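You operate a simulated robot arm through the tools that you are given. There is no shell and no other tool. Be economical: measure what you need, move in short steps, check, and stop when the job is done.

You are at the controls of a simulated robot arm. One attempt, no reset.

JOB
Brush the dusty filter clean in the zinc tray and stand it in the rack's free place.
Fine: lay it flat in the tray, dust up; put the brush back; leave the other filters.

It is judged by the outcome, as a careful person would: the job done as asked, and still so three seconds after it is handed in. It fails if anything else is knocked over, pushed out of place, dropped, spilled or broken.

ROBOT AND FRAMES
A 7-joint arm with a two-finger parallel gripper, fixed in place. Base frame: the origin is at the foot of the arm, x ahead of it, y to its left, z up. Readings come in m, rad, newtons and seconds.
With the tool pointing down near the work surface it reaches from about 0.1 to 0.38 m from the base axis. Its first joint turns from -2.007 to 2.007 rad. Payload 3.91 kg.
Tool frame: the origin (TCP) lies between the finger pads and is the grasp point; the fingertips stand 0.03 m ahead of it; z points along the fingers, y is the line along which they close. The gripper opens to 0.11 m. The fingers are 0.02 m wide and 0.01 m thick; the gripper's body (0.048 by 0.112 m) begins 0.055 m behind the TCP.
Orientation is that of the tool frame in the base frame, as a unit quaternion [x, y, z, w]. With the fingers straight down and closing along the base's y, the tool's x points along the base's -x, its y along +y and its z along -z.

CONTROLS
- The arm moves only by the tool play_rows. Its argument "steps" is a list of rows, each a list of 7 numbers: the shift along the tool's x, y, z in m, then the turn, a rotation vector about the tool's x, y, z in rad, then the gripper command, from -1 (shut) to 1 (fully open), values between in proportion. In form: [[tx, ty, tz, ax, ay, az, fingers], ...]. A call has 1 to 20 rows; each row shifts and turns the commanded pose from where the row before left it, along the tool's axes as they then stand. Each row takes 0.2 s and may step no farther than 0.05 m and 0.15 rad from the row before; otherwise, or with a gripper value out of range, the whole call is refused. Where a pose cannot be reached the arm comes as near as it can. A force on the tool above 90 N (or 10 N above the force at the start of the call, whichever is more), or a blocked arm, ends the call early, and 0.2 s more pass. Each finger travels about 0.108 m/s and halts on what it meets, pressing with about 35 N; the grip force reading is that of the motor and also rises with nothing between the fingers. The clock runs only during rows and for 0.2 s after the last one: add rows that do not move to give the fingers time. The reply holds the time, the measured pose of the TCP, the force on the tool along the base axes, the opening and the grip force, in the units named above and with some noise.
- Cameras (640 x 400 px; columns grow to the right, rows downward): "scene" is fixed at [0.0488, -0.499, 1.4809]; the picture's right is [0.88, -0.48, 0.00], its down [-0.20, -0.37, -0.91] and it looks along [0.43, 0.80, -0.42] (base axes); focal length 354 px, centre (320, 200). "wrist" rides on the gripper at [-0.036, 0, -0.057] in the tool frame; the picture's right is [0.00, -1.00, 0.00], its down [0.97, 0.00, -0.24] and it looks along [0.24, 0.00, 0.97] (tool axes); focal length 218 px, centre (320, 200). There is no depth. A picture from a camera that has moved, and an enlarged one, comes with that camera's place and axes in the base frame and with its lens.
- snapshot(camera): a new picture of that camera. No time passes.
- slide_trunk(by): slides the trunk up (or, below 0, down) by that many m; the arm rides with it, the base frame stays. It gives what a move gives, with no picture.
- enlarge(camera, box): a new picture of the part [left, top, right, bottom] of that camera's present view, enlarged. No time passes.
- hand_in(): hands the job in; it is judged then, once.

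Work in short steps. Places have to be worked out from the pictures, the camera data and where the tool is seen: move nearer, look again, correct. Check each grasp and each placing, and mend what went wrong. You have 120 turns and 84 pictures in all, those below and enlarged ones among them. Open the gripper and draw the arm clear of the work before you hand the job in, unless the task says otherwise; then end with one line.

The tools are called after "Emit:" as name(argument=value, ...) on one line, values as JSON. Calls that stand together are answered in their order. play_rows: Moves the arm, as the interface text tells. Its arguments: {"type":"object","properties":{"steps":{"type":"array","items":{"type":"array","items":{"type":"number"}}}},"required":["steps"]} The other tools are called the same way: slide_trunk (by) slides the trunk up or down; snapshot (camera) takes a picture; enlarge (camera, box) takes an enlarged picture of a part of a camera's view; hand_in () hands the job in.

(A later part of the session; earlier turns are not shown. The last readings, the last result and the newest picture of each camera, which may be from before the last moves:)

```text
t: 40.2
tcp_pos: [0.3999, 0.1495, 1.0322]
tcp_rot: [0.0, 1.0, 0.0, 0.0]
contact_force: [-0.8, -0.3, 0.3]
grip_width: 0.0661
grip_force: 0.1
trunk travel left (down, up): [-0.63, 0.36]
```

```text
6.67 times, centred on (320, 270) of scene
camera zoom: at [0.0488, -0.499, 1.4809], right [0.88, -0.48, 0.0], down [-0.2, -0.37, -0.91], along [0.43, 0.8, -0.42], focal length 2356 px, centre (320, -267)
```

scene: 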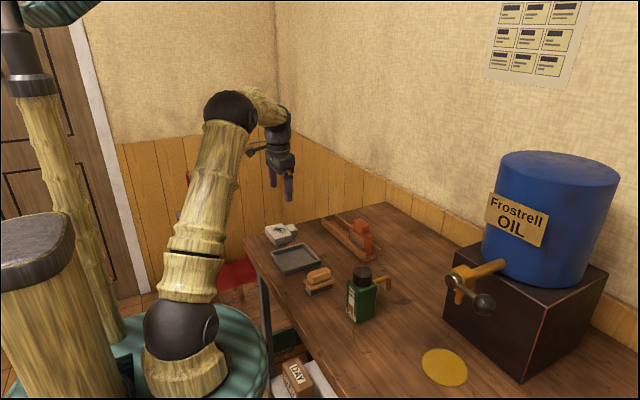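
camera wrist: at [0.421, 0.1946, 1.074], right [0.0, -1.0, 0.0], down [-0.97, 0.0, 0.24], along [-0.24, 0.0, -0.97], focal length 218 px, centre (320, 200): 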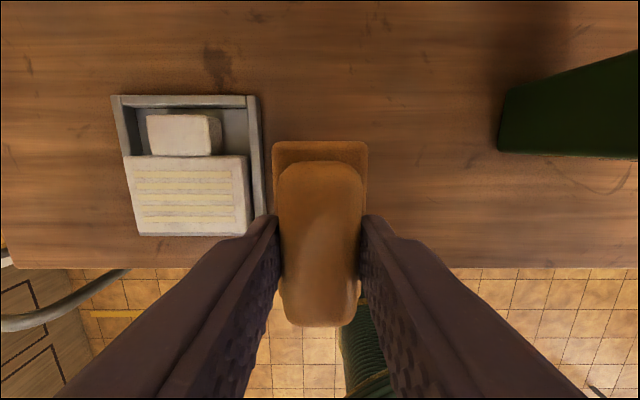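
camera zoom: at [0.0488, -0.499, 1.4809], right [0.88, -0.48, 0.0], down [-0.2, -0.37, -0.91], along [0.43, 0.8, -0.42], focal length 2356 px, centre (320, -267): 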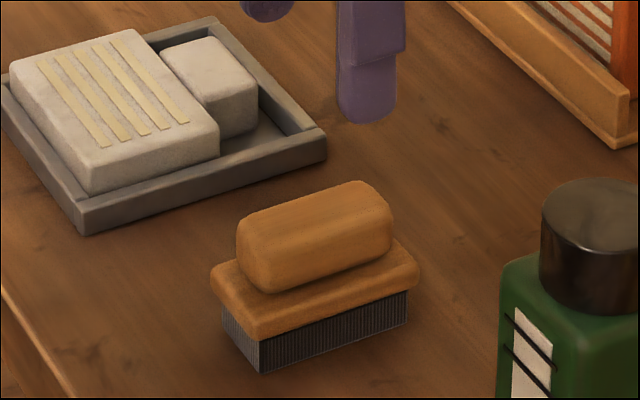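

The brush is back in its exact spot. Before picking up the filter, I'll view the rack's free place from above.

Emit:
play_rows(steps=[[-0.02, 0.04, -0.03, 0, 0, 0, 0.4], [-0.03, 0.04, 0, 0, 0, 0, 0.4], [-0.03, 0.04, 0, 0, 0, 0, 0.4], [-0.03, 0.04, 0, 0, 0, 0, 0.4], [-0.03, 0.04, 0, 0, 0, 0, 0.4], [0, 0, 0, 0, 0, 0, 0.4]])

Emit:
snapshot(camera="wrist")

```text
refused: row 1 steps farther than a row can; nothing moved
```

```text
44 pictures are left
camera wrist: at [0.4372, 0.1488, 1.0884], right [0.0, -1.0, 0.0], down [-0.97, 0.0, 0.24], along [-0.24, 0.0, -0.97], focal length 218 px, centre (320, 200)
```

wrist: 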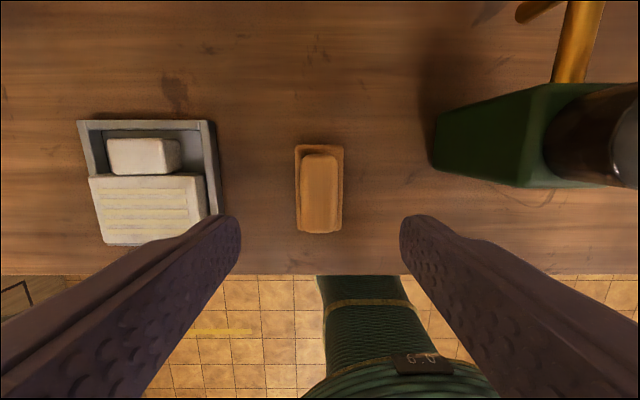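

The first row combined too large a step, so the call was refused. I'll split it up.

Emit:
play_rows(steps=[[0, 0, -0.03, 0, 0, 0, 0.4], [-0.025, 0.04, 0, 0, 0, 0, 0.4], [-0.025, 0.04, 0, 0, 0, 0, 0.4], [-0.025, 0.04, 0, 0, 0, 0, 0.4], [-0.025, 0.04, 0, 0, 0, 0, 0.4], [-0.025, 0.04, 0, 0, 0, 0, 0.4], [0, 0, 0, 0, 0, 0, 0.4]])

Emit:
snapshot(camera="wrist")

```text
t: 41.8
tcp_pos: [0.5239, 0.3506, 1.0604]
tcp_rot: [0.0, 1.0, -0.001, 0.0]
contact_force: [0.1, 0.1, 0.1]
grip_width: 0.0768
grip_force: 0.1
trunk travel left (down, up): [-0.63, 0.36]
```

```text
43 pictures are left
camera wrist: at [0.5614, 0.3497, 1.1182], right [0.0, -1.0, 0.0], down [-0.97, 0.0, 0.24], along [-0.24, 0.0, -0.97], focal length 218 px, centre (320, 200)
```

wrist: 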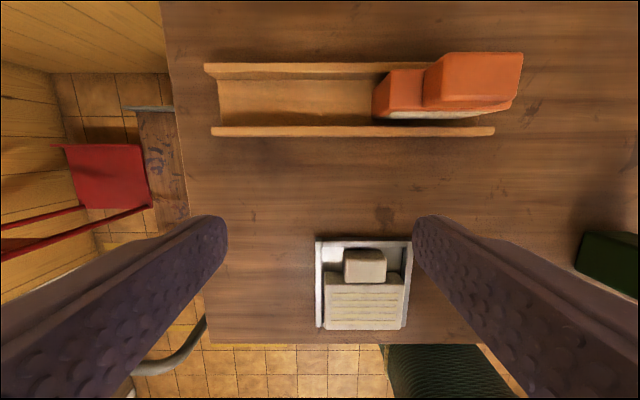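

Emit:
enlarge(camera="wrist", box=[190, 40, 540, 150])

Emit:
enlarge(camera="scene", box=[315, 205, 385, 265])

```text
1.83 times, centred on (365, 95) of wrist
camera zoom: at [0.5614, 0.3497, 1.1182], right [0.0, -1.0, 0.0], down [-0.97, 0.0, 0.24], along [-0.24, 0.0, -0.97], focal length 399 px, centre (238, 392)
```

zoom: 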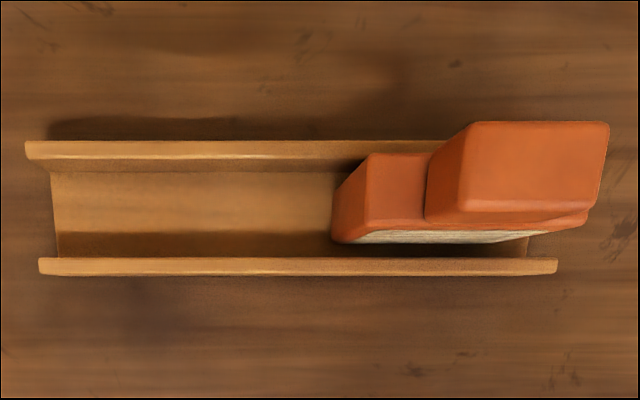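

```text
6.67 times, centred on (350, 235) of scene
camera zoom: at [0.0488, -0.499, 1.4809], right [0.88, -0.48, 0.0], down [-0.2, -0.37, -0.91], along [0.43, 0.8, -0.42], focal length 2356 px, centre (120, -33)
```

zoom: 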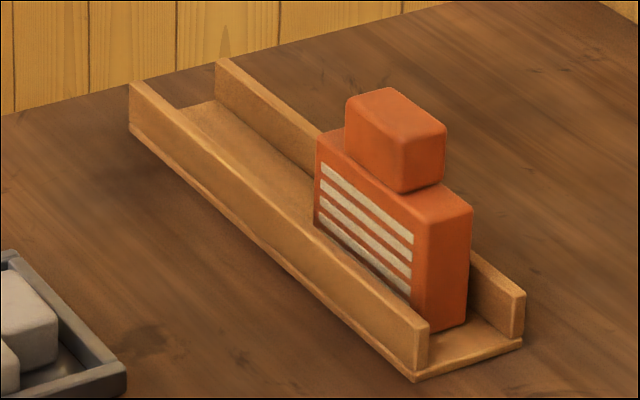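

The rack channel: inner gap x 0.579–0.626, floor z≈0.878, and the free place centres near y≈0.385. Now I'll go back above the filter's tab.

Emit:
play_rows(steps=[[0.03, -0.02, 0, 0, 0, 0, 0.25], [0.03, -0.02, 0, 0, 0, 0, 0.25], [0.034, -0.0105, 0, 0, 0, 0, 0.25], [0, 0, 0.03, 0, 0, 0, 0.25], [0, 0, 0.03, 0, 0, 0, 0.25], [0, 0, 0.03, 0, 0, 0, 0.25], [0, 0, 0, 0, 0, 0, 0.25]])

Emit:
snapshot(camera="wrist")

```text
t: 43.4
tcp_pos: [0.432, 0.2984, 0.97]
tcp_rot: [0.0, 1.0, 0.001, 0.0]
contact_force: [-0.2, -0.4, 0.3]
grip_width: 0.0688
grip_force: 0.0
trunk travel left (down, up): [-0.63, 0.36]
```

```text
40 pictures are left
camera wrist: at [0.4683, 0.2978, 1.0274], right [0.0, -1.0, 0.0], down [-0.97, 0.0, 0.24], along [-0.24, 0.0, -0.97], focal length 218 px, centre (320, 200)
```

wrist: 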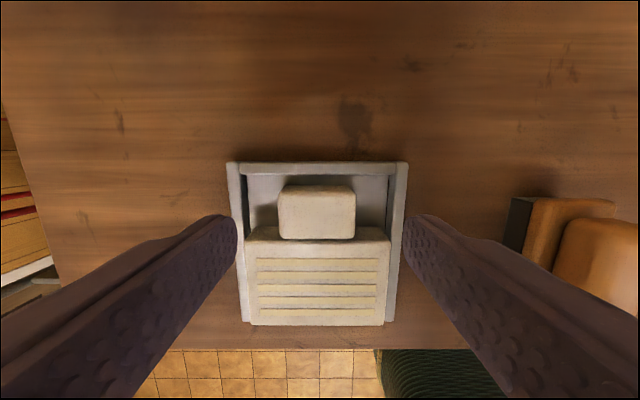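

The tab is at (0.430, 0.2997). I'll shift 1.5 mm, descend and grip.

Emit:
play_rows(steps=[[0.001, 0.0015, 0.025, 0, 0, 0, 0.25], [0, 0, 0.025, 0, 0, 0, 0.25], [0, 0, 0.006, 0, 0, 0, 0.25], [0, 0, 0, 0, 0, 0, 0.25], [0, 0, 0, 0, 0, 0, 0.0], [0, 0, 0, 0, 0, 0, -0.4], [0, 0, 0, 0, 0, 0, -0.5], [0, 0, 0, 0, 0, 0, -0.5]])

Emit:
enlarge(camera="scene", box=[250, 210, 340, 280])

```text
t: 45.2
tcp_pos: [0.4299, 0.3002, 0.9139]
tcp_rot: [0.001, 1.0, 0.0, 0.0]
contact_force: [-0.2, 1.0, 0.7]
grip_width: 0.0453
grip_force: 34.9
trunk travel left (down, up): [-0.63, 0.36]
```

```text
5.71 times, centred on (295, 245) of scene
camera zoom: at [0.0488, -0.499, 1.4809], right [0.88, -0.48, 0.0], down [-0.2, -0.37, -0.91], along [0.43, 0.8, -0.42], focal length 2020 px, centre (463, -57)
```

zoom: 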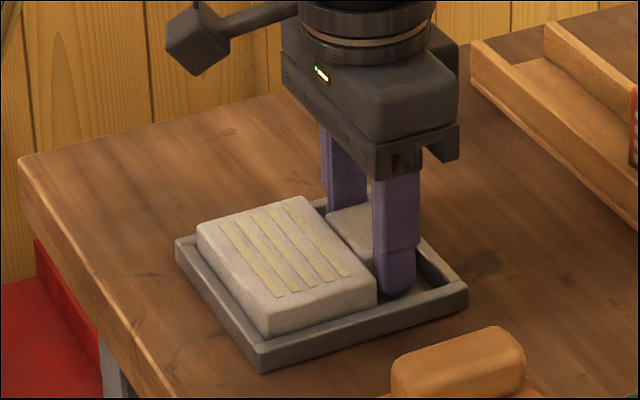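

Gripped. I'll lift straight up 150 mm and shift toward y≈0.385.

Emit:
play_rows(steps=[[0, 0, -0.02, 0, 0, 0, -0.5], [0, 0, -0.03, 0, 0, 0, -0.5], [0, 0, -0.04, 0, 0, 0, -0.5], [0, 0, -0.04, 0, 0, 0, -0.5], [0, 0, -0.02, 0, 0, 0, -0.5], [0, 0.04, 0, 0, 0, 0, -0.5], [0, 0.045, 0, 0, 0, 0, -0.5], [0, 0, 0, 0, 0, 0, -0.5]])

Emit:
snapshot(camera="scene")

```text
t: 47.0
tcp_pos: [0.43, 0.3851, 1.0635]
tcp_rot: [0.002, 1.0, 0.001, 0.0]
contact_force: [-0.9, 0.3, -1.0]
grip_width: 0.0451
grip_force: 34.7
trunk travel left (down, up): [-0.63, 0.36]
```

```text
38 pictures are left
```

scene: 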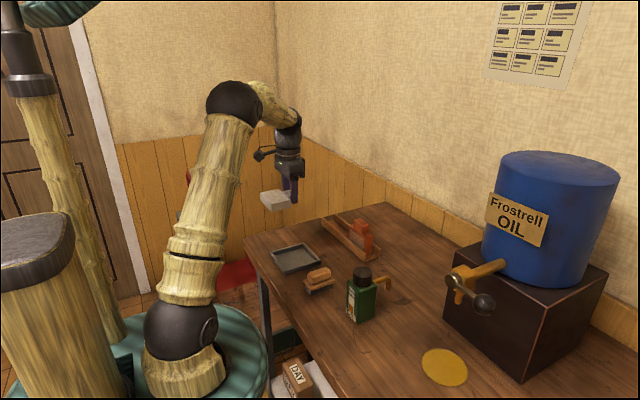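

The tray is empty and undisturbed. I'll move forward 80 mm and begin tilting, checking along the way.

Emit:
play_rows(steps=[[-0.04, 0, 0, 0, 0, 0, -0.5], [-0.04, 0, 0, 0, 0, 0, -0.5], [0, 0, 0, 0, -0.1309, 0, -0.5], [0, 0, 0, 0, -0.1309, 0, -0.5], [0, 0, 0, 0, -0.1309, 0, -0.5], [0, 0, 0, 0, -0.1309, 0, -0.5], [0, 0, 0, 0, -0.1309, 0, -0.5], [0, 0, 0, 0, -0.1309, 0, -0.5], [0, 0, 0, 0, 0, 0, -0.5]])

Emit:
snapshot(camera="scene")

```text
t: 49.0
tcp_pos: [0.5093, 0.3868, 1.064]
tcp_rot: [0.001, 0.923, 0.0, 0.384]
contact_force: [0.7, 0.0, -0.5]
grip_width: 0.0449
grip_force: 35.3
trunk travel left (down, up): [-0.63, 0.36]
```

```text
37 pictures are left
```

scene: 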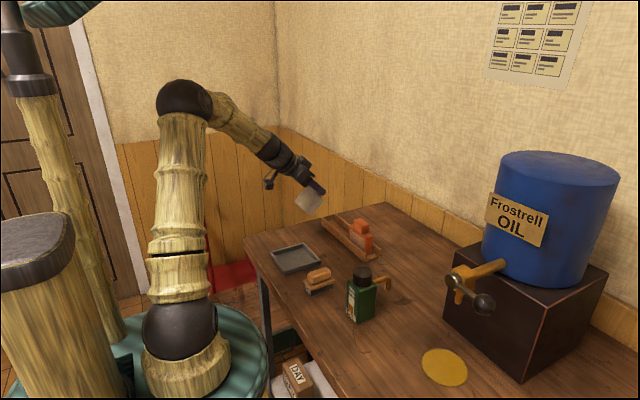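

The tilt is going the right way and the arm is clear. I'll do the remaining 45°.

Emit:
play_rows(steps=[[0, 0, 0, 0, -0.1309, 0, -0.5], [0, 0, 0, 0, -0.1309, 0, -0.5], [0, 0, 0, 0, -0.1309, 0, -0.5], [0, 0, 0, 0, -0.1309, 0, -0.5], [0, 0, 0, 0, -0.1309, 0, -0.5], [0, 0, 0, 0, -0.1309, 0, -0.5], [0, 0, 0, 0, 0, 0, -0.5], [0, 0, 0, 0, 0, 0, -0.5]])

Emit:
snapshot(camera="scene")

Emit:
snapshot(camera="wrist")

```text
t: 50.8
tcp_pos: [0.5099, 0.3863, 1.0639]
tcp_rot: [0.001, 0.707, -0.001, 0.707]
contact_force: [-0.7, -0.1, -0.8]
grip_width: 0.0451
grip_force: 35.1
trunk travel left (down, up): [-0.63, 0.36]
```

```text
36 pictures are left
```

scene: 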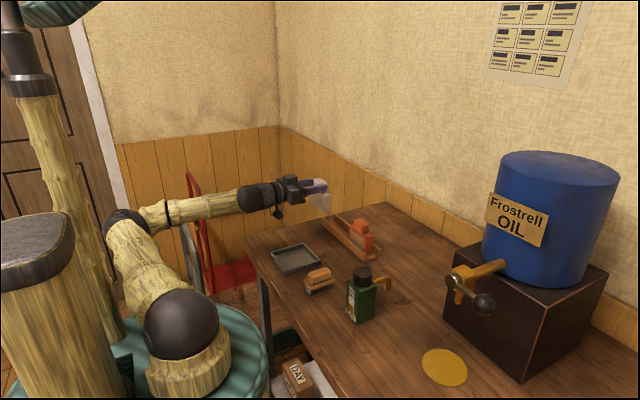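

```text
35 pictures are left
camera wrist: at [0.4536, 0.3852, 1.1004], right [0.0, -1.0, 0.0], down [-0.24, 0.0, -0.97], along [0.97, 0.0, -0.24], focal length 218 px, centre (320, 200)
```

wrist: 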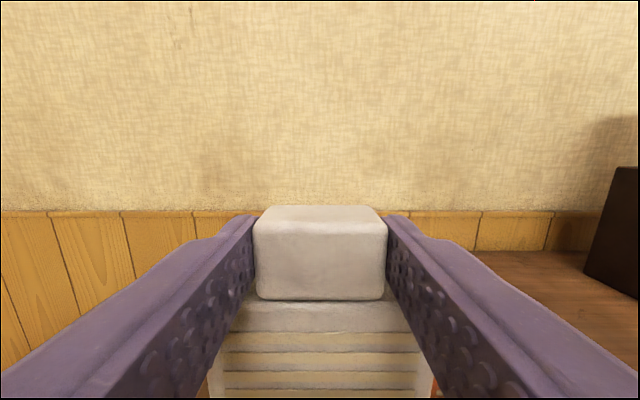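

The filter is upright, tab up. I'll move forward to x≈0.579 so its mid-plane sits over the channel centre, then lower with the trunk partway.

Emit:
play_rows(steps=[[0, 0, 0.025, 0, 0, 0, -0.5], [0, 0, 0.025, 0, 0, 0, -0.5], [0, 0, 0.019, 0, 0, 0, -0.5], [0, 0, 0, 0, 0, 0, -0.5]])

Emit:
slide_trunk(by=-0.065)

Emit:
enlarge(camera="scene", box=[280, 170, 390, 260])

Emit:
snapshot(camera="wrist")

```text
t: 51.8
tcp_pos: [0.5784, 0.3872, 1.0648]
tcp_rot: [-0.001, 0.707, 0.001, 0.707]
contact_force: [0.0, 0.6, -1.4]
grip_width: 0.0452
grip_force: 34.5
trunk travel left (down, up): [-0.63, 0.36]
```

```text
t: 52.9
tcp_pos: [0.5782, 0.3866, 0.9996]
tcp_rot: [0.0, 0.707, 0.0, 0.707]
contact_force: [-0.6, -0.3, -0.9]
grip_width: 0.0453
grip_force: 35.4
trunk travel left (down, up): [-0.565, 0.425]
```

```text
4.44 times, centred on (335, 215) of scene
camera zoom: at [0.0488, -0.499, 1.4809], right [0.88, -0.48, 0.0], down [-0.2, -0.37, -0.91], along [0.43, 0.8, -0.42], focal length 1571 px, centre (253, 133)
```

zoom: 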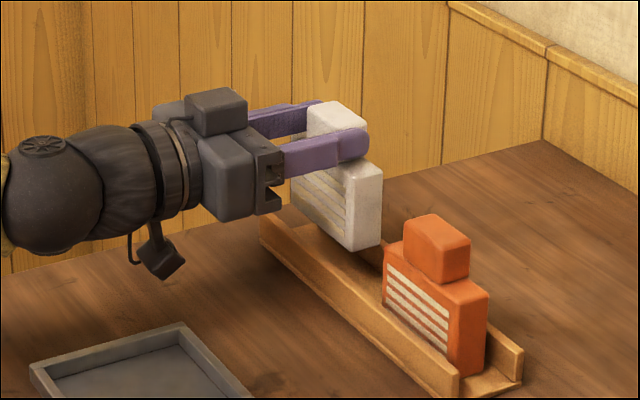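

```text
33 pictures are left
camera wrist: at [0.5223, 0.3854, 1.0356], right [0.0, -1.0, 0.0], down [-0.24, 0.0, -0.97], along [0.97, 0.0, -0.24], focal length 218 px, centre (320, 200)
```

wrist: 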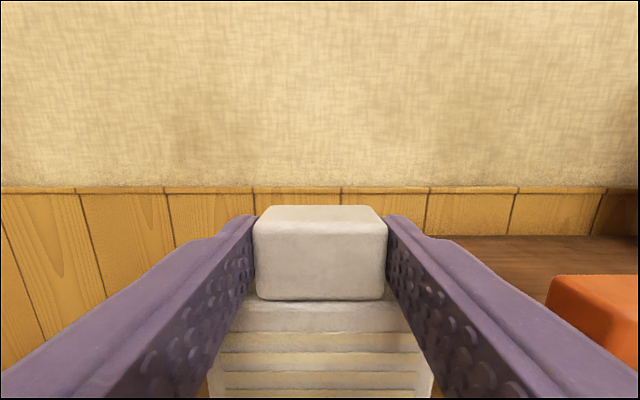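

The projection check puts the filter's mid-plane at x≈0.602, over the channel. I'll lower 17 mm to just above the walls and compare visually.

Emit:
play_rows(steps=[[0.01, 0, 0, 0, 0, 0, -0.5], [0.007, 0, 0, 0, 0, 0, -0.5], [0, 0, 0, 0, 0, 0, -0.5]])

Emit:
enlarge(camera="scene", box=[315, 195, 385, 265])

```text
t: 53.7
tcp_pos: [0.5791, 0.3862, 0.9824]
tcp_rot: [0.0, 0.707, 0.0, 0.707]
contact_force: [-0.6, 0.5, -1.0]
grip_width: 0.0452
grip_force: 34.9
trunk travel left (down, up): [-0.565, 0.425]
```

```text
5.71 times, centred on (350, 230) of scene
camera zoom: at [0.0488, -0.499, 1.4809], right [0.88, -0.48, 0.0], down [-0.2, -0.37, -0.91], along [0.43, 0.8, -0.42], focal length 2020 px, centre (149, 29)
```

zoom: 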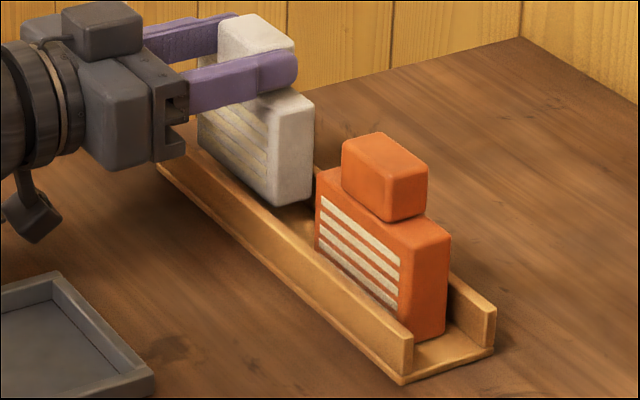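

Relative geometry to the orange filter looks consistent. I'll lower in small steps, watching the force.

Emit:
play_rows(steps=[[0.004, 0, 0, 0, 0, 0, -0.5], [0.004, 0, 0, 0, 0, 0, -0.5], [0, 0, 0, 0, 0, 0, -0.5]])

Emit:
play_rows(steps=[[0.003, 0, 0, 0, 0, 0, -0.5], [0.003, 0, 0, 0, 0, 0, -0.5], [0, 0, 0, 0, 0, 0, -0.5]])

Emit:
enlarge(camera="scene", box=[325, 200, 385, 260])

```text
t: 54.5
tcp_pos: [0.5777, 0.3848, 0.982]
tcp_rot: [0.002, 0.704, 0.003, 0.711]
contact_force: [14.0, 9.6, 44.5]
grip_width: 0.0451
grip_force: 35.2
trunk travel left (down, up): [-0.565, 0.425]
```

```text
t: 55.3
tcp_pos: [0.5764, 0.3848, 0.9825]
tcp_rot: [0.003, 0.7, 0.005, 0.714]
contact_force: [22.4, 16.1, 74.4]
grip_width: 0.0451
grip_force: 35.2
trunk travel left (down, up): [-0.565, 0.425]
```

```text
6.67 times, centred on (355, 230) of scene
camera zoom: at [0.0488, -0.499, 1.4809], right [0.88, -0.48, 0.0], down [-0.2, -0.37, -0.91], along [0.43, 0.8, -0.42], focal length 2356 px, centre (87, 0)
```

zoom: 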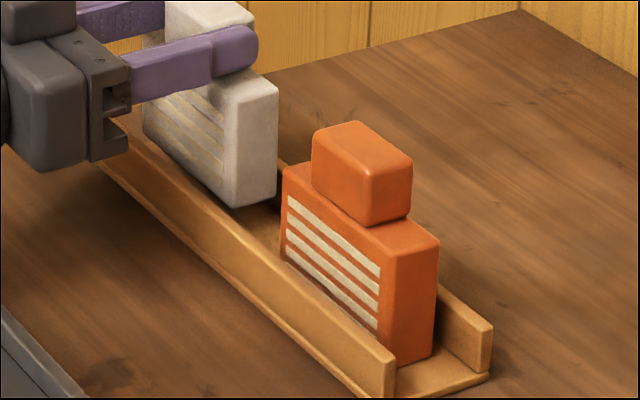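

Contact of 74 N, well above the expected floor height. I'm backing off upward immediately.

Emit:
play_rows(steps=[[-0.007, 0, 0, 0, 0, 0, -0.5], [-0.007, 0, 0, 0, 0, 0, -0.5], [-0.015, 0, 0, 0, 0, 0, -0.5], [0, 0, 0, 0, 0, 0, -0.5]])

Emit:
enlarge(camera="scene", box=[230, 170, 390, 270])

Emit:
snapshot(camera="wrist")

```text
t: 56.3
tcp_pos: [0.5789, 0.3863, 0.9942]
tcp_rot: [0.0, 0.707, -0.002, 0.707]
contact_force: [-0.3, 0.6, -0.9]
grip_width: 0.045
grip_force: 34.6
trunk travel left (down, up): [-0.565, 0.425]
```

```text
4.00 times, centred on (310, 220) of scene
camera zoom: at [0.0488, -0.499, 1.4809], right [0.88, -0.48, 0.0], down [-0.2, -0.37, -0.91], along [0.43, 0.8, -0.42], focal length 1414 px, centre (360, 120)
```

zoom: 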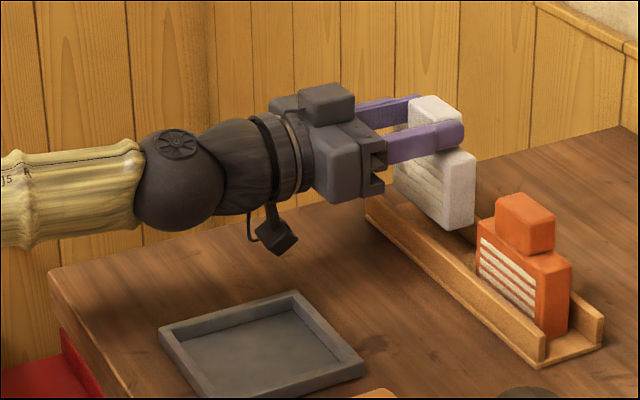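

```text
29 pictures are left
camera wrist: at [0.5221, 0.3856, 1.0319], right [0.0, -1.0, 0.0], down [-0.24, 0.0, -0.97], along [0.97, 0.0, -0.24], focal length 218 px, centre (320, 200)
```

wrist: 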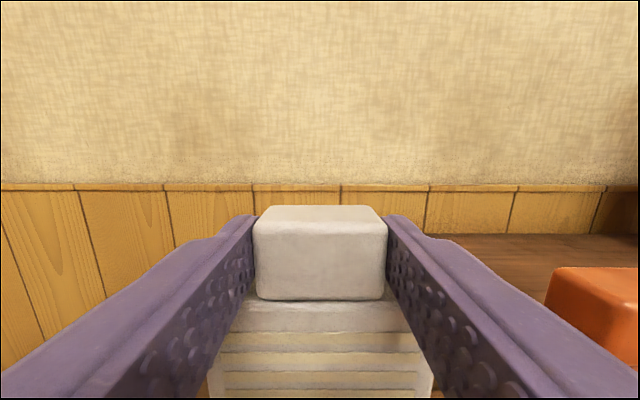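

Comparing poses, the small box hanging at tool (+0.08, +0.03, −0.11) reached the table when the tool was horizontal. The filter itself did not touch the rack. Fix: put the filter back in the tray, roll the gripper 180° so that box is on top, and regrasp. First I'll retreat by reversing the moves.

Emit:
slide_trunk(by=0.065)

Emit:
play_rows(steps=[[-0.002, 0, 0, 0, 0, 0, -0.5], [0, 0, -0.025, 0, 0, 0, -0.5], [0, 0, -0.025, 0, 0, 0, -0.5], [0, 0, -0.019, 0, 0, 0, -0.5], [0, 0, 0, 0, 0.1309, 0, -0.5], [0, 0, 0, 0, 0.1309, 0, -0.5], [0, 0, 0, 0, 0.1309, 0, -0.5], [0, 0, 0, 0, 0.1309, 0, -0.5], [0, 0, 0, 0, 0.1309, 0, -0.5], [0, 0, 0, 0, 0.1309, 0, -0.5], [0, 0, 0, 0, 0.1309, 0, -0.5], [0, 0, 0, 0, 0.1309, 0, -0.5], [0, 0, 0, 0, 0.1309, 0, -0.5], [0, 0, 0, 0, 0.1309, 0, -0.5], [0, 0, 0, 0, 0.1309, 0, -0.5], [0, 0, 0, 0, 0.1309, 0, -0.5], [0, 0, 0, 0, 0, 0, -0.5]])

Emit:
enlarge(camera="scene", box=[230, 150, 410, 310])

```text
t: 57.3
tcp_pos: [0.578, 0.387, 1.0611]
tcp_rot: [0.0, 0.707, -0.001, 0.707]
contact_force: [0.1, -0.2, -1.3]
grip_width: 0.045
grip_force: 34.8
trunk travel left (down, up): [-0.63, 0.36]
```

```text
t: 60.9
tcp_pos: [0.5099, 0.3868, 1.0642]
tcp_rot: [0.0, 1.0, 0.0, -0.001]
contact_force: [-0.6, 0.4, -0.3]
grip_width: 0.045
grip_force: 35.0
trunk travel left (down, up): [-0.63, 0.36]
```

```text
2.50 times, centred on (320, 230) of scene
camera zoom: at [0.0488, -0.499, 1.4809], right [0.88, -0.48, 0.0], down [-0.2, -0.37, -0.91], along [0.43, 0.8, -0.42], focal length 884 px, centre (320, 125)
```

zoom: 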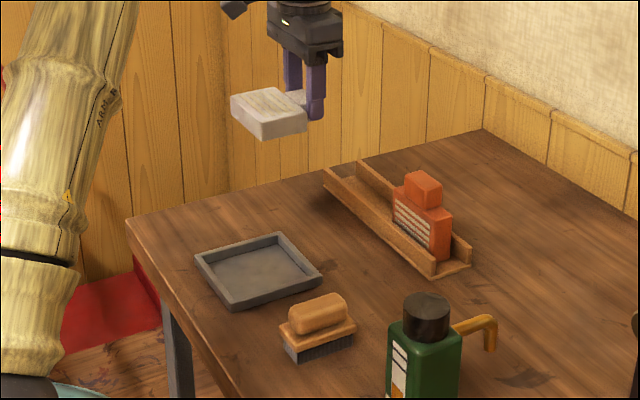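

All is undisturbed. I'll go back over the tray and lower to 40 mm above for an alignment check.

Emit:
play_rows(steps=[[0.04, 0, 0, 0, 0, 0, -0.5], [0.04, 0, 0, 0, 0, 0, -0.5], [0, -0.04, 0, 0, 0, 0, -0.5], [0, -0.045, 0, 0, 0, 0, -0.5], [0, 0, 0.04, 0, 0, 0, -0.5], [0, 0, 0.04, 0, 0, 0, -0.5], [0, 0, 0.03, 0, 0, 0, -0.5], [0, 0, 0, 0, 0, 0, -0.5]])

Emit:
snapshot(camera="wrist")

```text
t: 62.7
tcp_pos: [0.4296, 0.3006, 0.9539]
tcp_rot: [0.0, 1.0, 0.0, 0.0]
contact_force: [-0.5, 0.1, -1.4]
grip_width: 0.0451
grip_force: 35.3
trunk travel left (down, up): [-0.63, 0.36]
```

```text
27 pictures are left
camera wrist: at [0.4672, 0.3007, 1.0103], right [0.0, -1.0, 0.0], down [-0.97, 0.0, 0.24], along [-0.24, 0.0, -0.97], focal length 218 px, centre (320, 200)
```

wrist: 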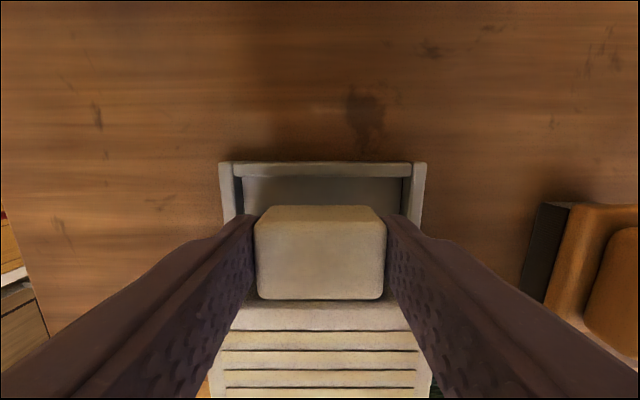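

Aligned as before. I'll lower to the known seat height, release and rise.

Emit:
play_rows(steps=[[0, -0.001, 0.015, 0, 0, 0, -0.5], [0, 0, 0.015, 0, 0, 0, -0.5], [0, 0, 0.006, 0, 0, 0, -0.5], [0, 0, 0.003, 0, 0, 0, -0.5], [0, 0, 0, 0, 0, 0, -0.5]])

Emit:
play_rows(steps=[[0, 0, 0, 0, 0, 0, -0.1], [0, 0, 0, 0, 0, 0, 0.1], [0, 0, 0, 0, 0, 0, 0.25], [0, 0, 0, 0, 0, 0, 0.25], [0, 0, -0.03, 0, 0, 0, 0.25], [0, 0, -0.03, 0, 0, 0, 0.25], [0, 0, -0.03, 0, 0, 0, 0.25], [0, 0, -0.02, 0, 0, 0, 0.25], [0, 0, 0, 0, 0, 0, 0.25]])

Emit:
snapshot(camera="wrist")

```text
t: 63.9
tcp_pos: [0.43, 0.3003, 0.9163]
tcp_rot: [0.001, 1.0, 0.001, 0.001]
contact_force: [8.6, 1.8, 15.4]
grip_width: 0.0451
grip_force: 35.3
trunk travel left (down, up): [-0.63, 0.36]
```

```text
t: 65.9
tcp_pos: [0.4304, 0.3001, 1.0255]
tcp_rot: [-0.001, 1.0, 0.0, 0.0]
contact_force: [-1.3, -0.8, -0.3]
grip_width: 0.0691
grip_force: 0.1
trunk travel left (down, up): [-0.63, 0.36]
```

```text
26 pictures are left
camera wrist: at [0.4665, 0.2995, 1.0826], right [0.0, -1.0, 0.0], down [-0.97, 0.0, 0.24], along [-0.24, 0.0, -0.97], focal length 218 px, centre (320, 200)
```

wrist: 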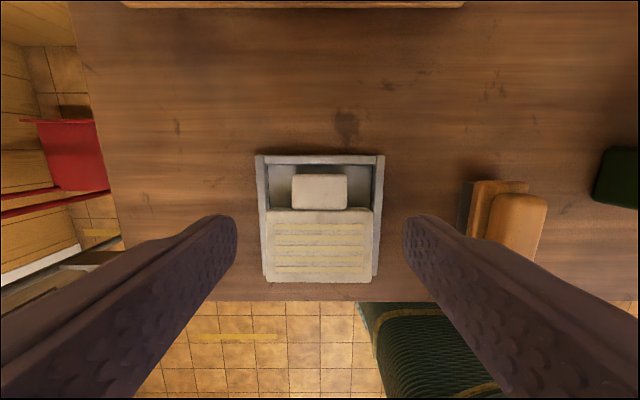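

There was some contact force, and the filter's near edge looks a few mm nearer the tray's near wall than before. Checking from the side.

Emit:
enlarge(camera="scene", box=[265, 230, 325, 280])

Emit:
enlarge(camera="wrist", box=[240, 140, 400, 300])

```text
8.00 times, centred on (295, 255) of scene
camera zoom: at [0.0488, -0.499, 1.4809], right [0.88, -0.48, 0.0], down [-0.2, -0.37, -0.91], along [0.43, 0.8, -0.42], focal length 2828 px, centre (520, -240)
```

zoom: 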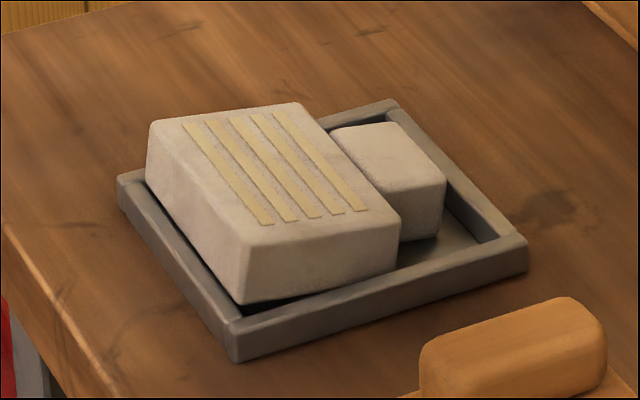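

```text
2.50 times, centred on (320, 220) of wrist
camera zoom: at [0.4665, 0.2995, 1.0826], right [0.0, -1.0, 0.0], down [-0.97, 0.0, 0.24], along [-0.24, 0.0, -0.97], focal length 546 px, centre (320, 150)
```

zoom: 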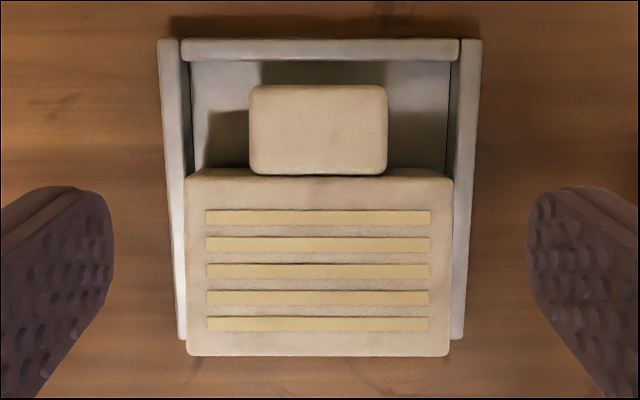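

The filter's near edge is resting on the tray's near wall, stable but tilted. First I'll roll the gripper 180° in the air, then regrasp and reseat it.

Emit:
play_rows(steps=[[0, 0, 0, 0, 0, 0.1496, 0.25], [0, 0, 0, 0, 0, 0.1496, 0.25], [0, 0, 0, 0, 0, 0.1496, 0.25], [0, 0, 0, 0, 0, 0.1496, 0.25], [0, 0, 0, 0, 0, 0.1496, 0.25], [0, 0, 0, 0, 0, 0.1496, 0.25], [0, 0, 0, 0, 0, 0.1496, 0.25], [0, 0, 0, 0, 0, 0.1496, 0.25], [0, 0, 0, 0, 0, 0.1496, 0.25], [0, 0, 0, 0, 0, 0.1496, 0.25], [0, 0, 0, 0, 0, 0, 0.25]])

Emit:
snapshot(camera="scene")

```text
t: 68.3
tcp_pos: [0.4301, 0.3009, 1.0255]
tcp_rot: [0.681, 0.732, 0.001, 0.0]
contact_force: [-0.3, -0.6, 0.0]
grip_width: 0.0689
grip_force: 0.2
trunk travel left (down, up): [-0.63, 0.36]
```

```text
23 pictures are left
```

scene: 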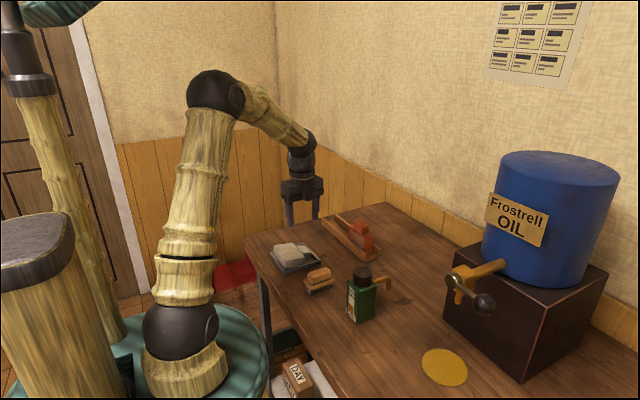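

Roll works so far. I'll continue the remaining 11 steps.

Emit:
play_rows(steps=[[0, 0, 0, 0, 0, 0.1496, 0.25], [0, 0, 0, 0, 0, 0.1496, 0.25], [0, 0, 0, 0, 0, 0.1496, 0.25], [0, 0, 0, 0, 0, 0.1496, 0.25], [0, 0, 0, 0, 0, 0.1496, 0.25], [0, 0, 0, 0, 0, 0.1496, 0.25], [0, 0, 0, 0, 0, 0.1496, 0.25], [0, 0, 0, 0, 0, 0.1496, 0.25], [0, 0, 0, 0, 0, 0.1496, 0.25], [0, 0, 0, 0, 0, 0.1496, 0.25], [0, 0, 0, 0, 0, 0.1496, 0.25], [0, 0, 0, 0, 0, 0, 0.25]])

Emit:
snapshot(camera="wrist")

```text
t: 70.9
tcp_pos: [0.4291, 0.3006, 1.0255]
tcp_rot: [1.0, -0.001, 0.0, 0.0]
contact_force: [-0.4, 0.3, -0.1]
grip_width: 0.0691
grip_force: 0.0
trunk travel left (down, up): [-0.63, 0.36]
```

```text
22 pictures are left
camera wrist: at [0.3941, 0.2998, 1.0825], right [0.0, 1.0, 0.0], down [0.97, 0.0, 0.24], along [0.24, 0.0, -0.97], focal length 218 px, centre (320, 200)
```

wrist: 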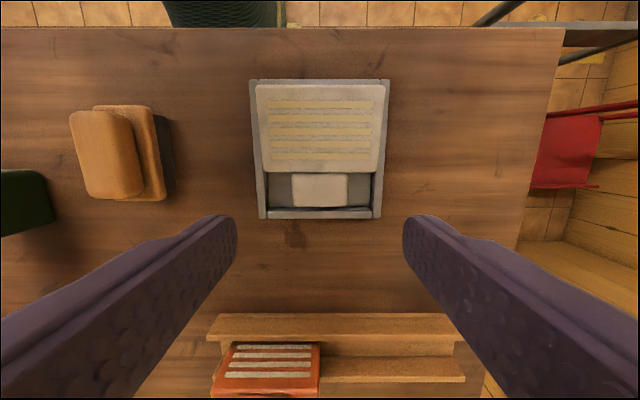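

The roll succeeded: the box is now on the far (top) side. The tab is at (0.431, 0.300), so I'll descend at the current x and grip.

Emit:
play_rows(steps=[[0, 0, 0.03, 0, 0, 0, 0.25], [0, 0, 0.03, 0, 0, 0, 0.25], [0, 0, 0.03, 0, 0, 0, 0.25], [0, 0, 0.0185, 0, 0, 0, 0.25], [0, 0, 0, 0, 0, 0, 0.25], [0, 0, 0, 0, 0, 0, 0], [0, 0, 0, 0, 0, 0, -0.4], [0, 0, 0, 0, 0, 0, -0.5], [0, 0, 0, 0, 0, 0, -0.5]])

Emit:
play_rows(steps=[[0, 0, -0.015, 0, 0, 0, -0.5], [0, 0, -0.015, 0, 0, 0, -0.5], [0, 0, 0, 0, 0.08, 0, -0.5], [0, 0, 0, 0, 0.08, 0, -0.5], [0, 0, 0, 0, 0, 0, -0.5]])

Emit:
enlarge(camera="scene", box=[255, 215, 335, 285])

Emit:
snapshot(camera="wrist")

```text
t: 72.9
tcp_pos: [0.4299, 0.3, 0.9172]
tcp_rot: [1.0, 0.001, -0.001, 0.0]
contact_force: [-0.2, -0.2, -0.1]
grip_width: 0.0453
grip_force: 35.3
trunk travel left (down, up): [-0.63, 0.36]
```

```text
t: 74.1
tcp_pos: [0.4301, 0.3003, 0.9467]
tcp_rot: [0.997, 0.001, 0.08, 0.0]
contact_force: [-0.2, -0.8, -1.1]
grip_width: 0.0452
grip_force: 35.2
trunk travel left (down, up): [-0.63, 0.36]
```

```text
5.71 times, centred on (295, 250) of scene
camera zoom: at [0.0488, -0.499, 1.4809], right [0.88, -0.48, 0.0], down [-0.2, -0.37, -0.91], along [0.43, 0.8, -0.42], focal length 2020 px, centre (463, -86)
```

zoom: 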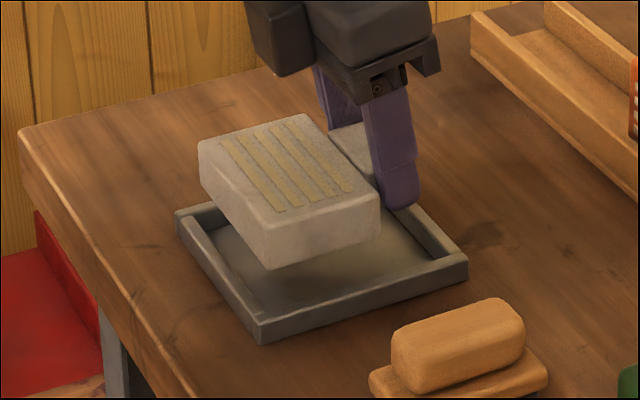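

```text
20 pictures are left
camera wrist: at [0.3858, 0.2999, 0.9974], right [0.0, 1.0, 0.0], down [0.92, 0.0, 0.39], along [0.39, 0.0, -0.92], focal length 218 px, centre (320, 200)
```

wrist: 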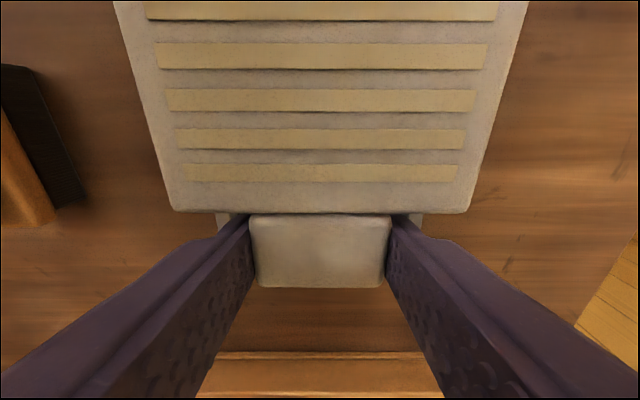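

The filter is level now; its bottom is about 28 mm above the tray floor. I'll shift +2.5 mm in x and lower 20 mm straight down, then check.

Emit:
play_rows(steps=[[0.0025, 0, 0.0004, 0, 0, 0, -0.5], [-0.0016, 0, 0.0099, 0, 0, 0, -0.5], [-0.0016, 0, 0.0099, 0, 0, 0, -0.5], [0, 0, 0, 0, 0, 0, -0.5]])

Emit:
enlarge(camera="scene", box=[265, 230, 325, 280])

```text
t: 75.1
tcp_pos: [0.4315, 0.3003, 0.9252]
tcp_rot: [0.997, 0.0, 0.08, 0.0]
contact_force: [0.1, 0.4, -0.4]
grip_width: 0.0448
grip_force: 35.3
trunk travel left (down, up): [-0.63, 0.36]
```

```text
8.00 times, centred on (295, 255) of scene
camera zoom: at [0.0488, -0.499, 1.4809], right [0.88, -0.48, 0.0], down [-0.2, -0.37, -0.91], along [0.43, 0.8, -0.42], focal length 2828 px, centre (520, -240)
```

zoom: 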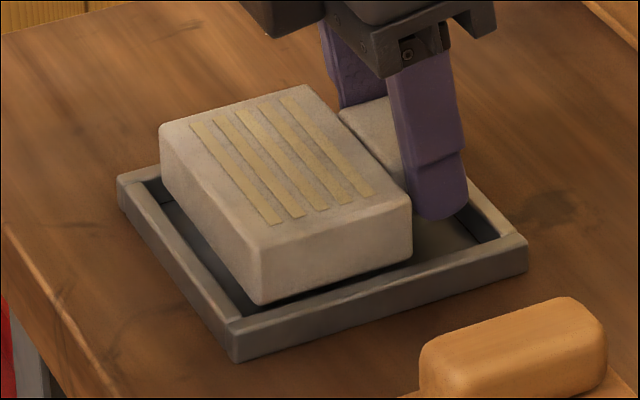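

Compared with the first seating, it's now about 4–5 mm farther in +x, so I'll shift back 2 mm and lower gently.

Emit:
play_rows(steps=[[-0.002, 0, -0.0003, 0, 0, 0, -0.5], [-0.0006, 0, 0.004, 0, 0, 0, -0.5], [0, 0, 0, 0, 0, 0, -0.5]])

Emit:
play_rows(steps=[[-0.0004, 0, 0.0025, 0, 0, 0, -0.5], [0, 0, 0, 0, 0, 0, -0.5]])

```text
t: 75.9
tcp_pos: [0.4297, 0.3013, 0.9229]
tcp_rot: [0.997, 0.0, 0.08, 0.0]
contact_force: [0.2, -0.2, -1.2]
grip_width: 0.0451
grip_force: 35.1
trunk travel left (down, up): [-0.63, 0.36]
```

```text
t: 76.5
tcp_pos: [0.4312, 0.2998, 0.9192]
tcp_rot: [0.997, -0.001, 0.08, 0.0]
contact_force: [-0.1, -0.1, -0.6]
grip_width: 0.0451
grip_force: 34.6
trunk travel left (down, up): [-0.63, 0.36]
```

Emit:
play_rows(steps=[[-0.0003, 0, 0.002, 0, 0, 0, -0.5], [0, 0, 0, 0, 0, 0, -0.5]])

Emit:
enlarge(camera="scene", box=[265, 230, 325, 280])

```text
t: 77.1
tcp_pos: [0.4301, 0.3009, 0.9166]
tcp_rot: [0.997, 0.001, 0.08, -0.001]
contact_force: [0.8, 0.6, -0.4]
grip_width: 0.045
grip_force: 34.7
trunk travel left (down, up): [-0.63, 0.36]
```

```text
8.00 times, centred on (295, 255) of scene
camera zoom: at [0.0488, -0.499, 1.4809], right [0.88, -0.48, 0.0], down [-0.2, -0.37, -0.91], along [0.43, 0.8, -0.42], focal length 2828 px, centre (520, -240)
```

zoom: 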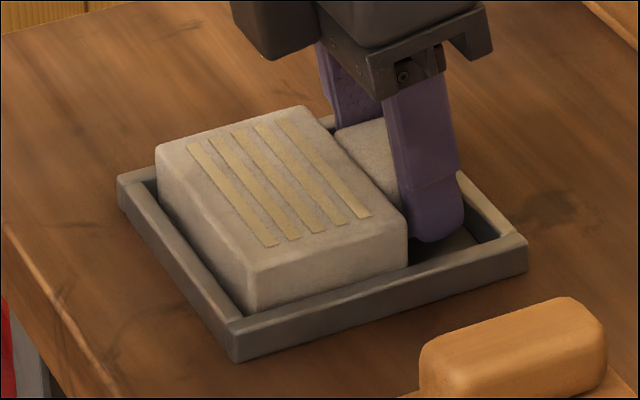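

It's inside the rim with about 4 mm to go.

Emit:
play_rows(steps=[[-0.0003, 0, 0.002, 0, 0, 0, -0.5], [0, 0, 0, 0, 0, 0, -0.5]])

Emit:
play_rows(steps=[[-0.0002, 0, 0.0012, 0, 0, 0, -0.5], [0, 0, 0, 0, 0, 0, -0.5]])

```text
t: 77.7
tcp_pos: [0.4312, 0.3006, 0.9151]
tcp_rot: [0.997, 0.0, 0.081, 0.0]
contact_force: [0.3, 0.4, -1.1]
grip_width: 0.0448
grip_force: 34.9
trunk travel left (down, up): [-0.63, 0.36]
```

```text
t: 78.3
tcp_pos: [0.4309, 0.3009, 0.9143]
tcp_rot: [0.997, 0.0, 0.08, 0.001]
contact_force: [0.1, 0.5, -0.2]
grip_width: 0.0451
grip_force: 35.1
trunk travel left (down, up): [-0.63, 0.36]
```

Emit:
play_rows(steps=[[-0.0002, 0, 0.0012, 0, 0, 0, -0.5], [0, 0, 0, 0, 0, 0, -0.5], [0, 0, 0, 0, 0, 0, -0.1], [0, 0, 0, 0, 0, 0, 0.1], [0, 0, 0, 0, 0, 0, 0.25], [0, 0, 0, 0, 0, 0, 0.25], [0, 0, -0.03, 0, 0, 0, 0.25], [0, 0, -0.03, 0, 0, 0, 0.25], [0, 0, 0, 0, -0.08, 0, 0.25], [0, 0, 0, 0, -0.08, 0, 0.25], [0.01, 0, 0, 0, 0, 0, 0.25], [0, 0, 0, 0, 0, 0, 0.25]])

Emit:
enlarge(camera="scene", box=[265, 230, 325, 280])

Emit:
snapshot(camera="wrist")

```text
t: 80.9
tcp_pos: [0.4303, 0.3013, 0.9717]
tcp_rot: [1.0, 0.0, 0.001, -0.001]
contact_force: [-0.1, 0.2, 0.4]
grip_width: 0.0687
grip_force: 0.0
trunk travel left (down, up): [-0.63, 0.36]
```

```text
8.00 times, centred on (295, 255) of scene
camera zoom: at [0.0488, -0.499, 1.4809], right [0.88, -0.48, 0.0], down [-0.2, -0.37, -0.91], along [0.43, 0.8, -0.42], focal length 2828 px, centre (520, -240)
```

zoom: 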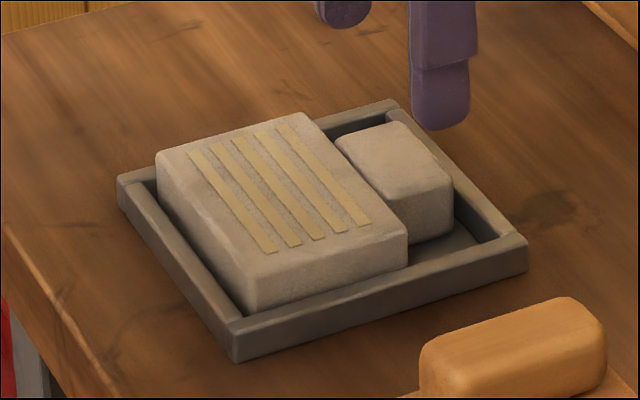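

```text
16 pictures are left
camera wrist: at [0.3957, 0.3, 1.0296], right [0.0, 1.0, 0.0], down [0.97, 0.0, 0.24], along [0.24, 0.0, -0.97], focal length 218 px, centre (320, 200)
```

wrist: 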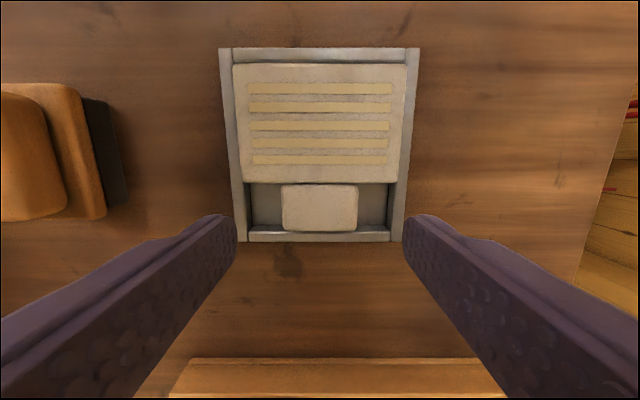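

The filter is seated flat and the tab centre is at x≈0.4325. I'll regrip with the rolled gripper, lift, and shift toward the rack for a look.

Emit:
play_rows(steps=[[0.002, 0, 0.02, 0, 0, 0, 0.25], [0, 0, 0.02, 0, 0, 0, 0.25], [0, 0, 0.0175, 0, 0, 0, 0.25], [0, 0, 0, 0, 0, 0, 0.25], [0, 0, 0, 0, 0, 0, 0], [0, 0, 0, 0, 0, 0, -0.4], [0, 0, 0, 0, 0, 0, -0.5], [0, 0, 0, 0, 0, 0, -0.5]])

Emit:
play_rows(steps=[[0, 0, -0.02, 0, 0, 0, -0.5], [0, 0, -0.03, 0, 0, 0, -0.5], [0, 0, -0.04, 0, 0, 0, -0.5], [0, 0, -0.04, 0, 0, 0, -0.5], [0, 0, -0.02, 0, 0, 0, -0.5], [0, -0.04, 0, 0, 0, 0, -0.5], [0, -0.037, 0, 0, 0, 0, -0.5], [0.03, 0, 0, 0, 0, 0, -0.5], [0, 0, 0, 0, 0, 0, -0.5]])

Emit:
snapshot(camera="wrist")

```text
t: 82.7
tcp_pos: [0.4316, 0.3008, 0.915]
tcp_rot: [1.0, 0.0, 0.0, 0.0]
contact_force: [0.2, -0.2, 0.2]
grip_width: 0.0451
grip_force: 34.6
trunk travel left (down, up): [-0.63, 0.36]
```

```text
t: 84.7
tcp_pos: [0.4453, 0.3682, 1.0602]
tcp_rot: [1.0, 0.002, -0.001, -0.001]
contact_force: [0.6, -0.1, -0.8]
grip_width: 0.0453
grip_force: 34.9
out of reach, approached as far as the arm can: row 7, 8
trunk travel left (down, up): [-0.63, 0.36]
```

```text
15 pictures are left
camera wrist: at [0.4104, 0.3673, 1.1184], right [0.0, 1.0, 0.0], down [0.97, 0.0, 0.24], along [0.24, 0.0, -0.97], focal length 218 px, centre (320, 200)
```

wrist: 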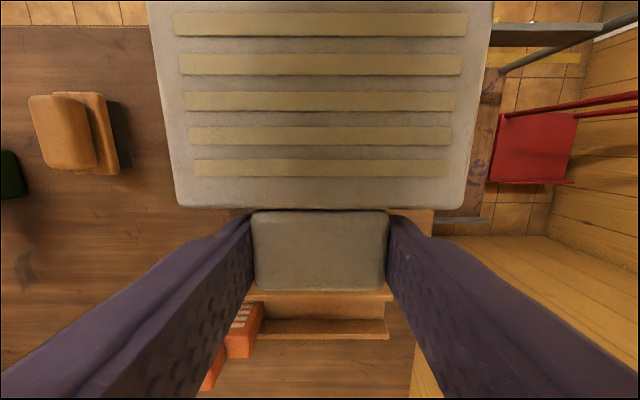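

The arm neared a joint limit at that azimuth; going farther forward reduces the azimuth, so I'll move in x and read the pose.

Emit:
play_rows(steps=[[0.02, 0, 0, 0, 0, 0, -0.5], [0.02, 0, 0, 0, 0, 0, -0.5], [0.01, 0, 0, 0, 0, 0, -0.5], [0, 0, 0, 0, 0, 0, -0.5]])

Emit:
enlarge(camera="wrist", box=[200, 270, 440, 400])

```text
t: 85.7
tcp_pos: [0.4621, 0.3652, 1.056]
tcp_rot: [1.0, 0.001, 0.0, 0.001]
contact_force: [0.0, 0.1, -1.3]
grip_width: 0.045
grip_force: 34.8
out of reach, approached as far as the arm can: row 1, 2, 3
trunk travel left (down, up): [-0.63, 0.36]
```

```text
2.67 times, centred on (320, 335) of wrist
camera zoom: at [0.4264, 0.3638, 1.1135], right [0.0, 1.0, 0.0], down [0.97, 0.0, 0.24], along [0.24, 0.0, -0.97], focal length 582 px, centre (320, -160)
```

zoom: 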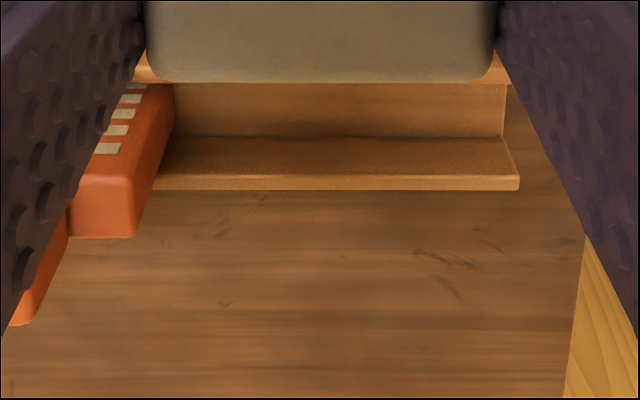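

The channel now measures x 0.584–0.6305 (centre 0.606), with the free span y 0.295–0.452 (centre 0.374). I'll back to a smaller azimuth and see where the commanded pose stands.

Emit:
play_rows(steps=[[0, 0.03, 0, 0, 0, 0, -0.5], [0, 0.03, 0, 0, 0, 0, -0.5], [0, 0, 0, 0, 0, 0, -0.5]])

```text
t: 86.5
tcp_pos: [0.4618, 0.3046, 1.0555]
tcp_rot: [1.0, 0.001, 0.0, -0.001]
contact_force: [-0.1, -0.1, -1.1]
grip_width: 0.0451
grip_force: 34.4
trunk travel left (down, up): [-0.63, 0.36]
```

The commanded pose follows the real one. Now I'll pitch up 45° from here (positive about tool y in this roll).

Emit:
play_rows(steps=[[0, 0, 0, 0, 0.1309, 0, -0.5], [0, 0, 0, 0, 0.1309, 0, -0.5], [0, 0, 0, 0, 0.1309, 0, -0.5], [0, 0, 0, 0, 0.1309, 0, -0.5], [0, 0, 0, 0, 0.1309, 0, -0.5], [0, 0, 0, 0, 0.1309, 0, -0.5], [0, 0, 0, 0, 0, 0, -0.5]])

```text
t: 88.1
tcp_pos: [0.4614, 0.3055, 1.0565]
tcp_rot: [0.924, 0.0, 0.383, 0.0]
contact_force: [-0.4, 1.0, -1.7]
grip_width: 0.0451
grip_force: 35.0
trunk travel left (down, up): [-0.63, 0.36]
```

Emit:
play_rows(steps=[[0.017, 0, 0.017, 0, 0, 0, -0.5], [0.017, 0, 0.017, 0, 0, 0, -0.5], [0, 0, 0, 0, 0.1309, 0, -0.5], [0, 0, 0, 0, 0.1309, 0, -0.5], [0, 0, 0, 0, 0.1309, 0, -0.5], [0, 0, 0, 0, 0.1309, 0, -0.5], [0, 0, 0, 0, 0.1309, 0, -0.5], [0, 0, 0, 0, 0.1309, 0, -0.5], [0, 0, 0, 0, 0, 0, -0.5]])

Emit:
snapshot(camera="scene")

```text
t: 90.1
tcp_pos: [0.5099, 0.3048, 1.057]
tcp_rot: [0.706, 0.0, 0.708, 0.0]
contact_force: [0.2, -0.3, -0.6]
grip_width: 0.0453
grip_force: 35.2
trunk travel left (down, up): [-0.63, 0.36]
```

```text
13 pictures are left
```

scene: 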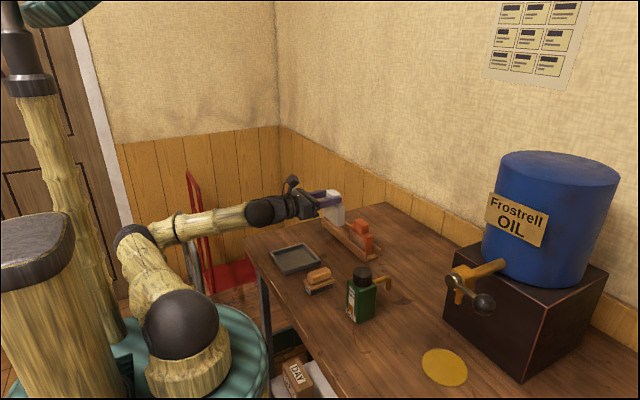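

Horizontal is reached with the box on top. Next I'll move to y≈0.374, then forward to x≈0.58.

Emit:
play_rows(steps=[[0, -0.025, 0, 0, 0, 0, -0.5], [0, -0.025, 0, 0, 0, 0, -0.5], [0, -0.019, 0, 0, 0, 0, -0.5], [0, 0, 0, 0, 0, 0, -0.5]])

Emit:
play_rows(steps=[[0, 0, 0.025, 0, 0, 0, -0.5], [0, 0, 0.025, 0, 0, 0, -0.5], [0, 0, 0.0205, 0, 0, 0, -0.5], [0, 0, 0, 0, 0, 0, -0.5]])

```text
t: 91.1
tcp_pos: [0.5096, 0.3749, 1.0568]
tcp_rot: [0.707, 0.001, 0.707, -0.001]
contact_force: [0.5, 1.1, -0.9]
grip_width: 0.0452
grip_force: 34.9
trunk travel left (down, up): [-0.63, 0.36]
```

```text
t: 92.1
tcp_pos: [0.5802, 0.3734, 1.0551]
tcp_rot: [0.707, 0.0, 0.707, 0.001]
contact_force: [0.0, -0.6, -1.0]
grip_width: 0.045
grip_force: 35.3
trunk travel left (down, up): [-0.63, 0.36]
```

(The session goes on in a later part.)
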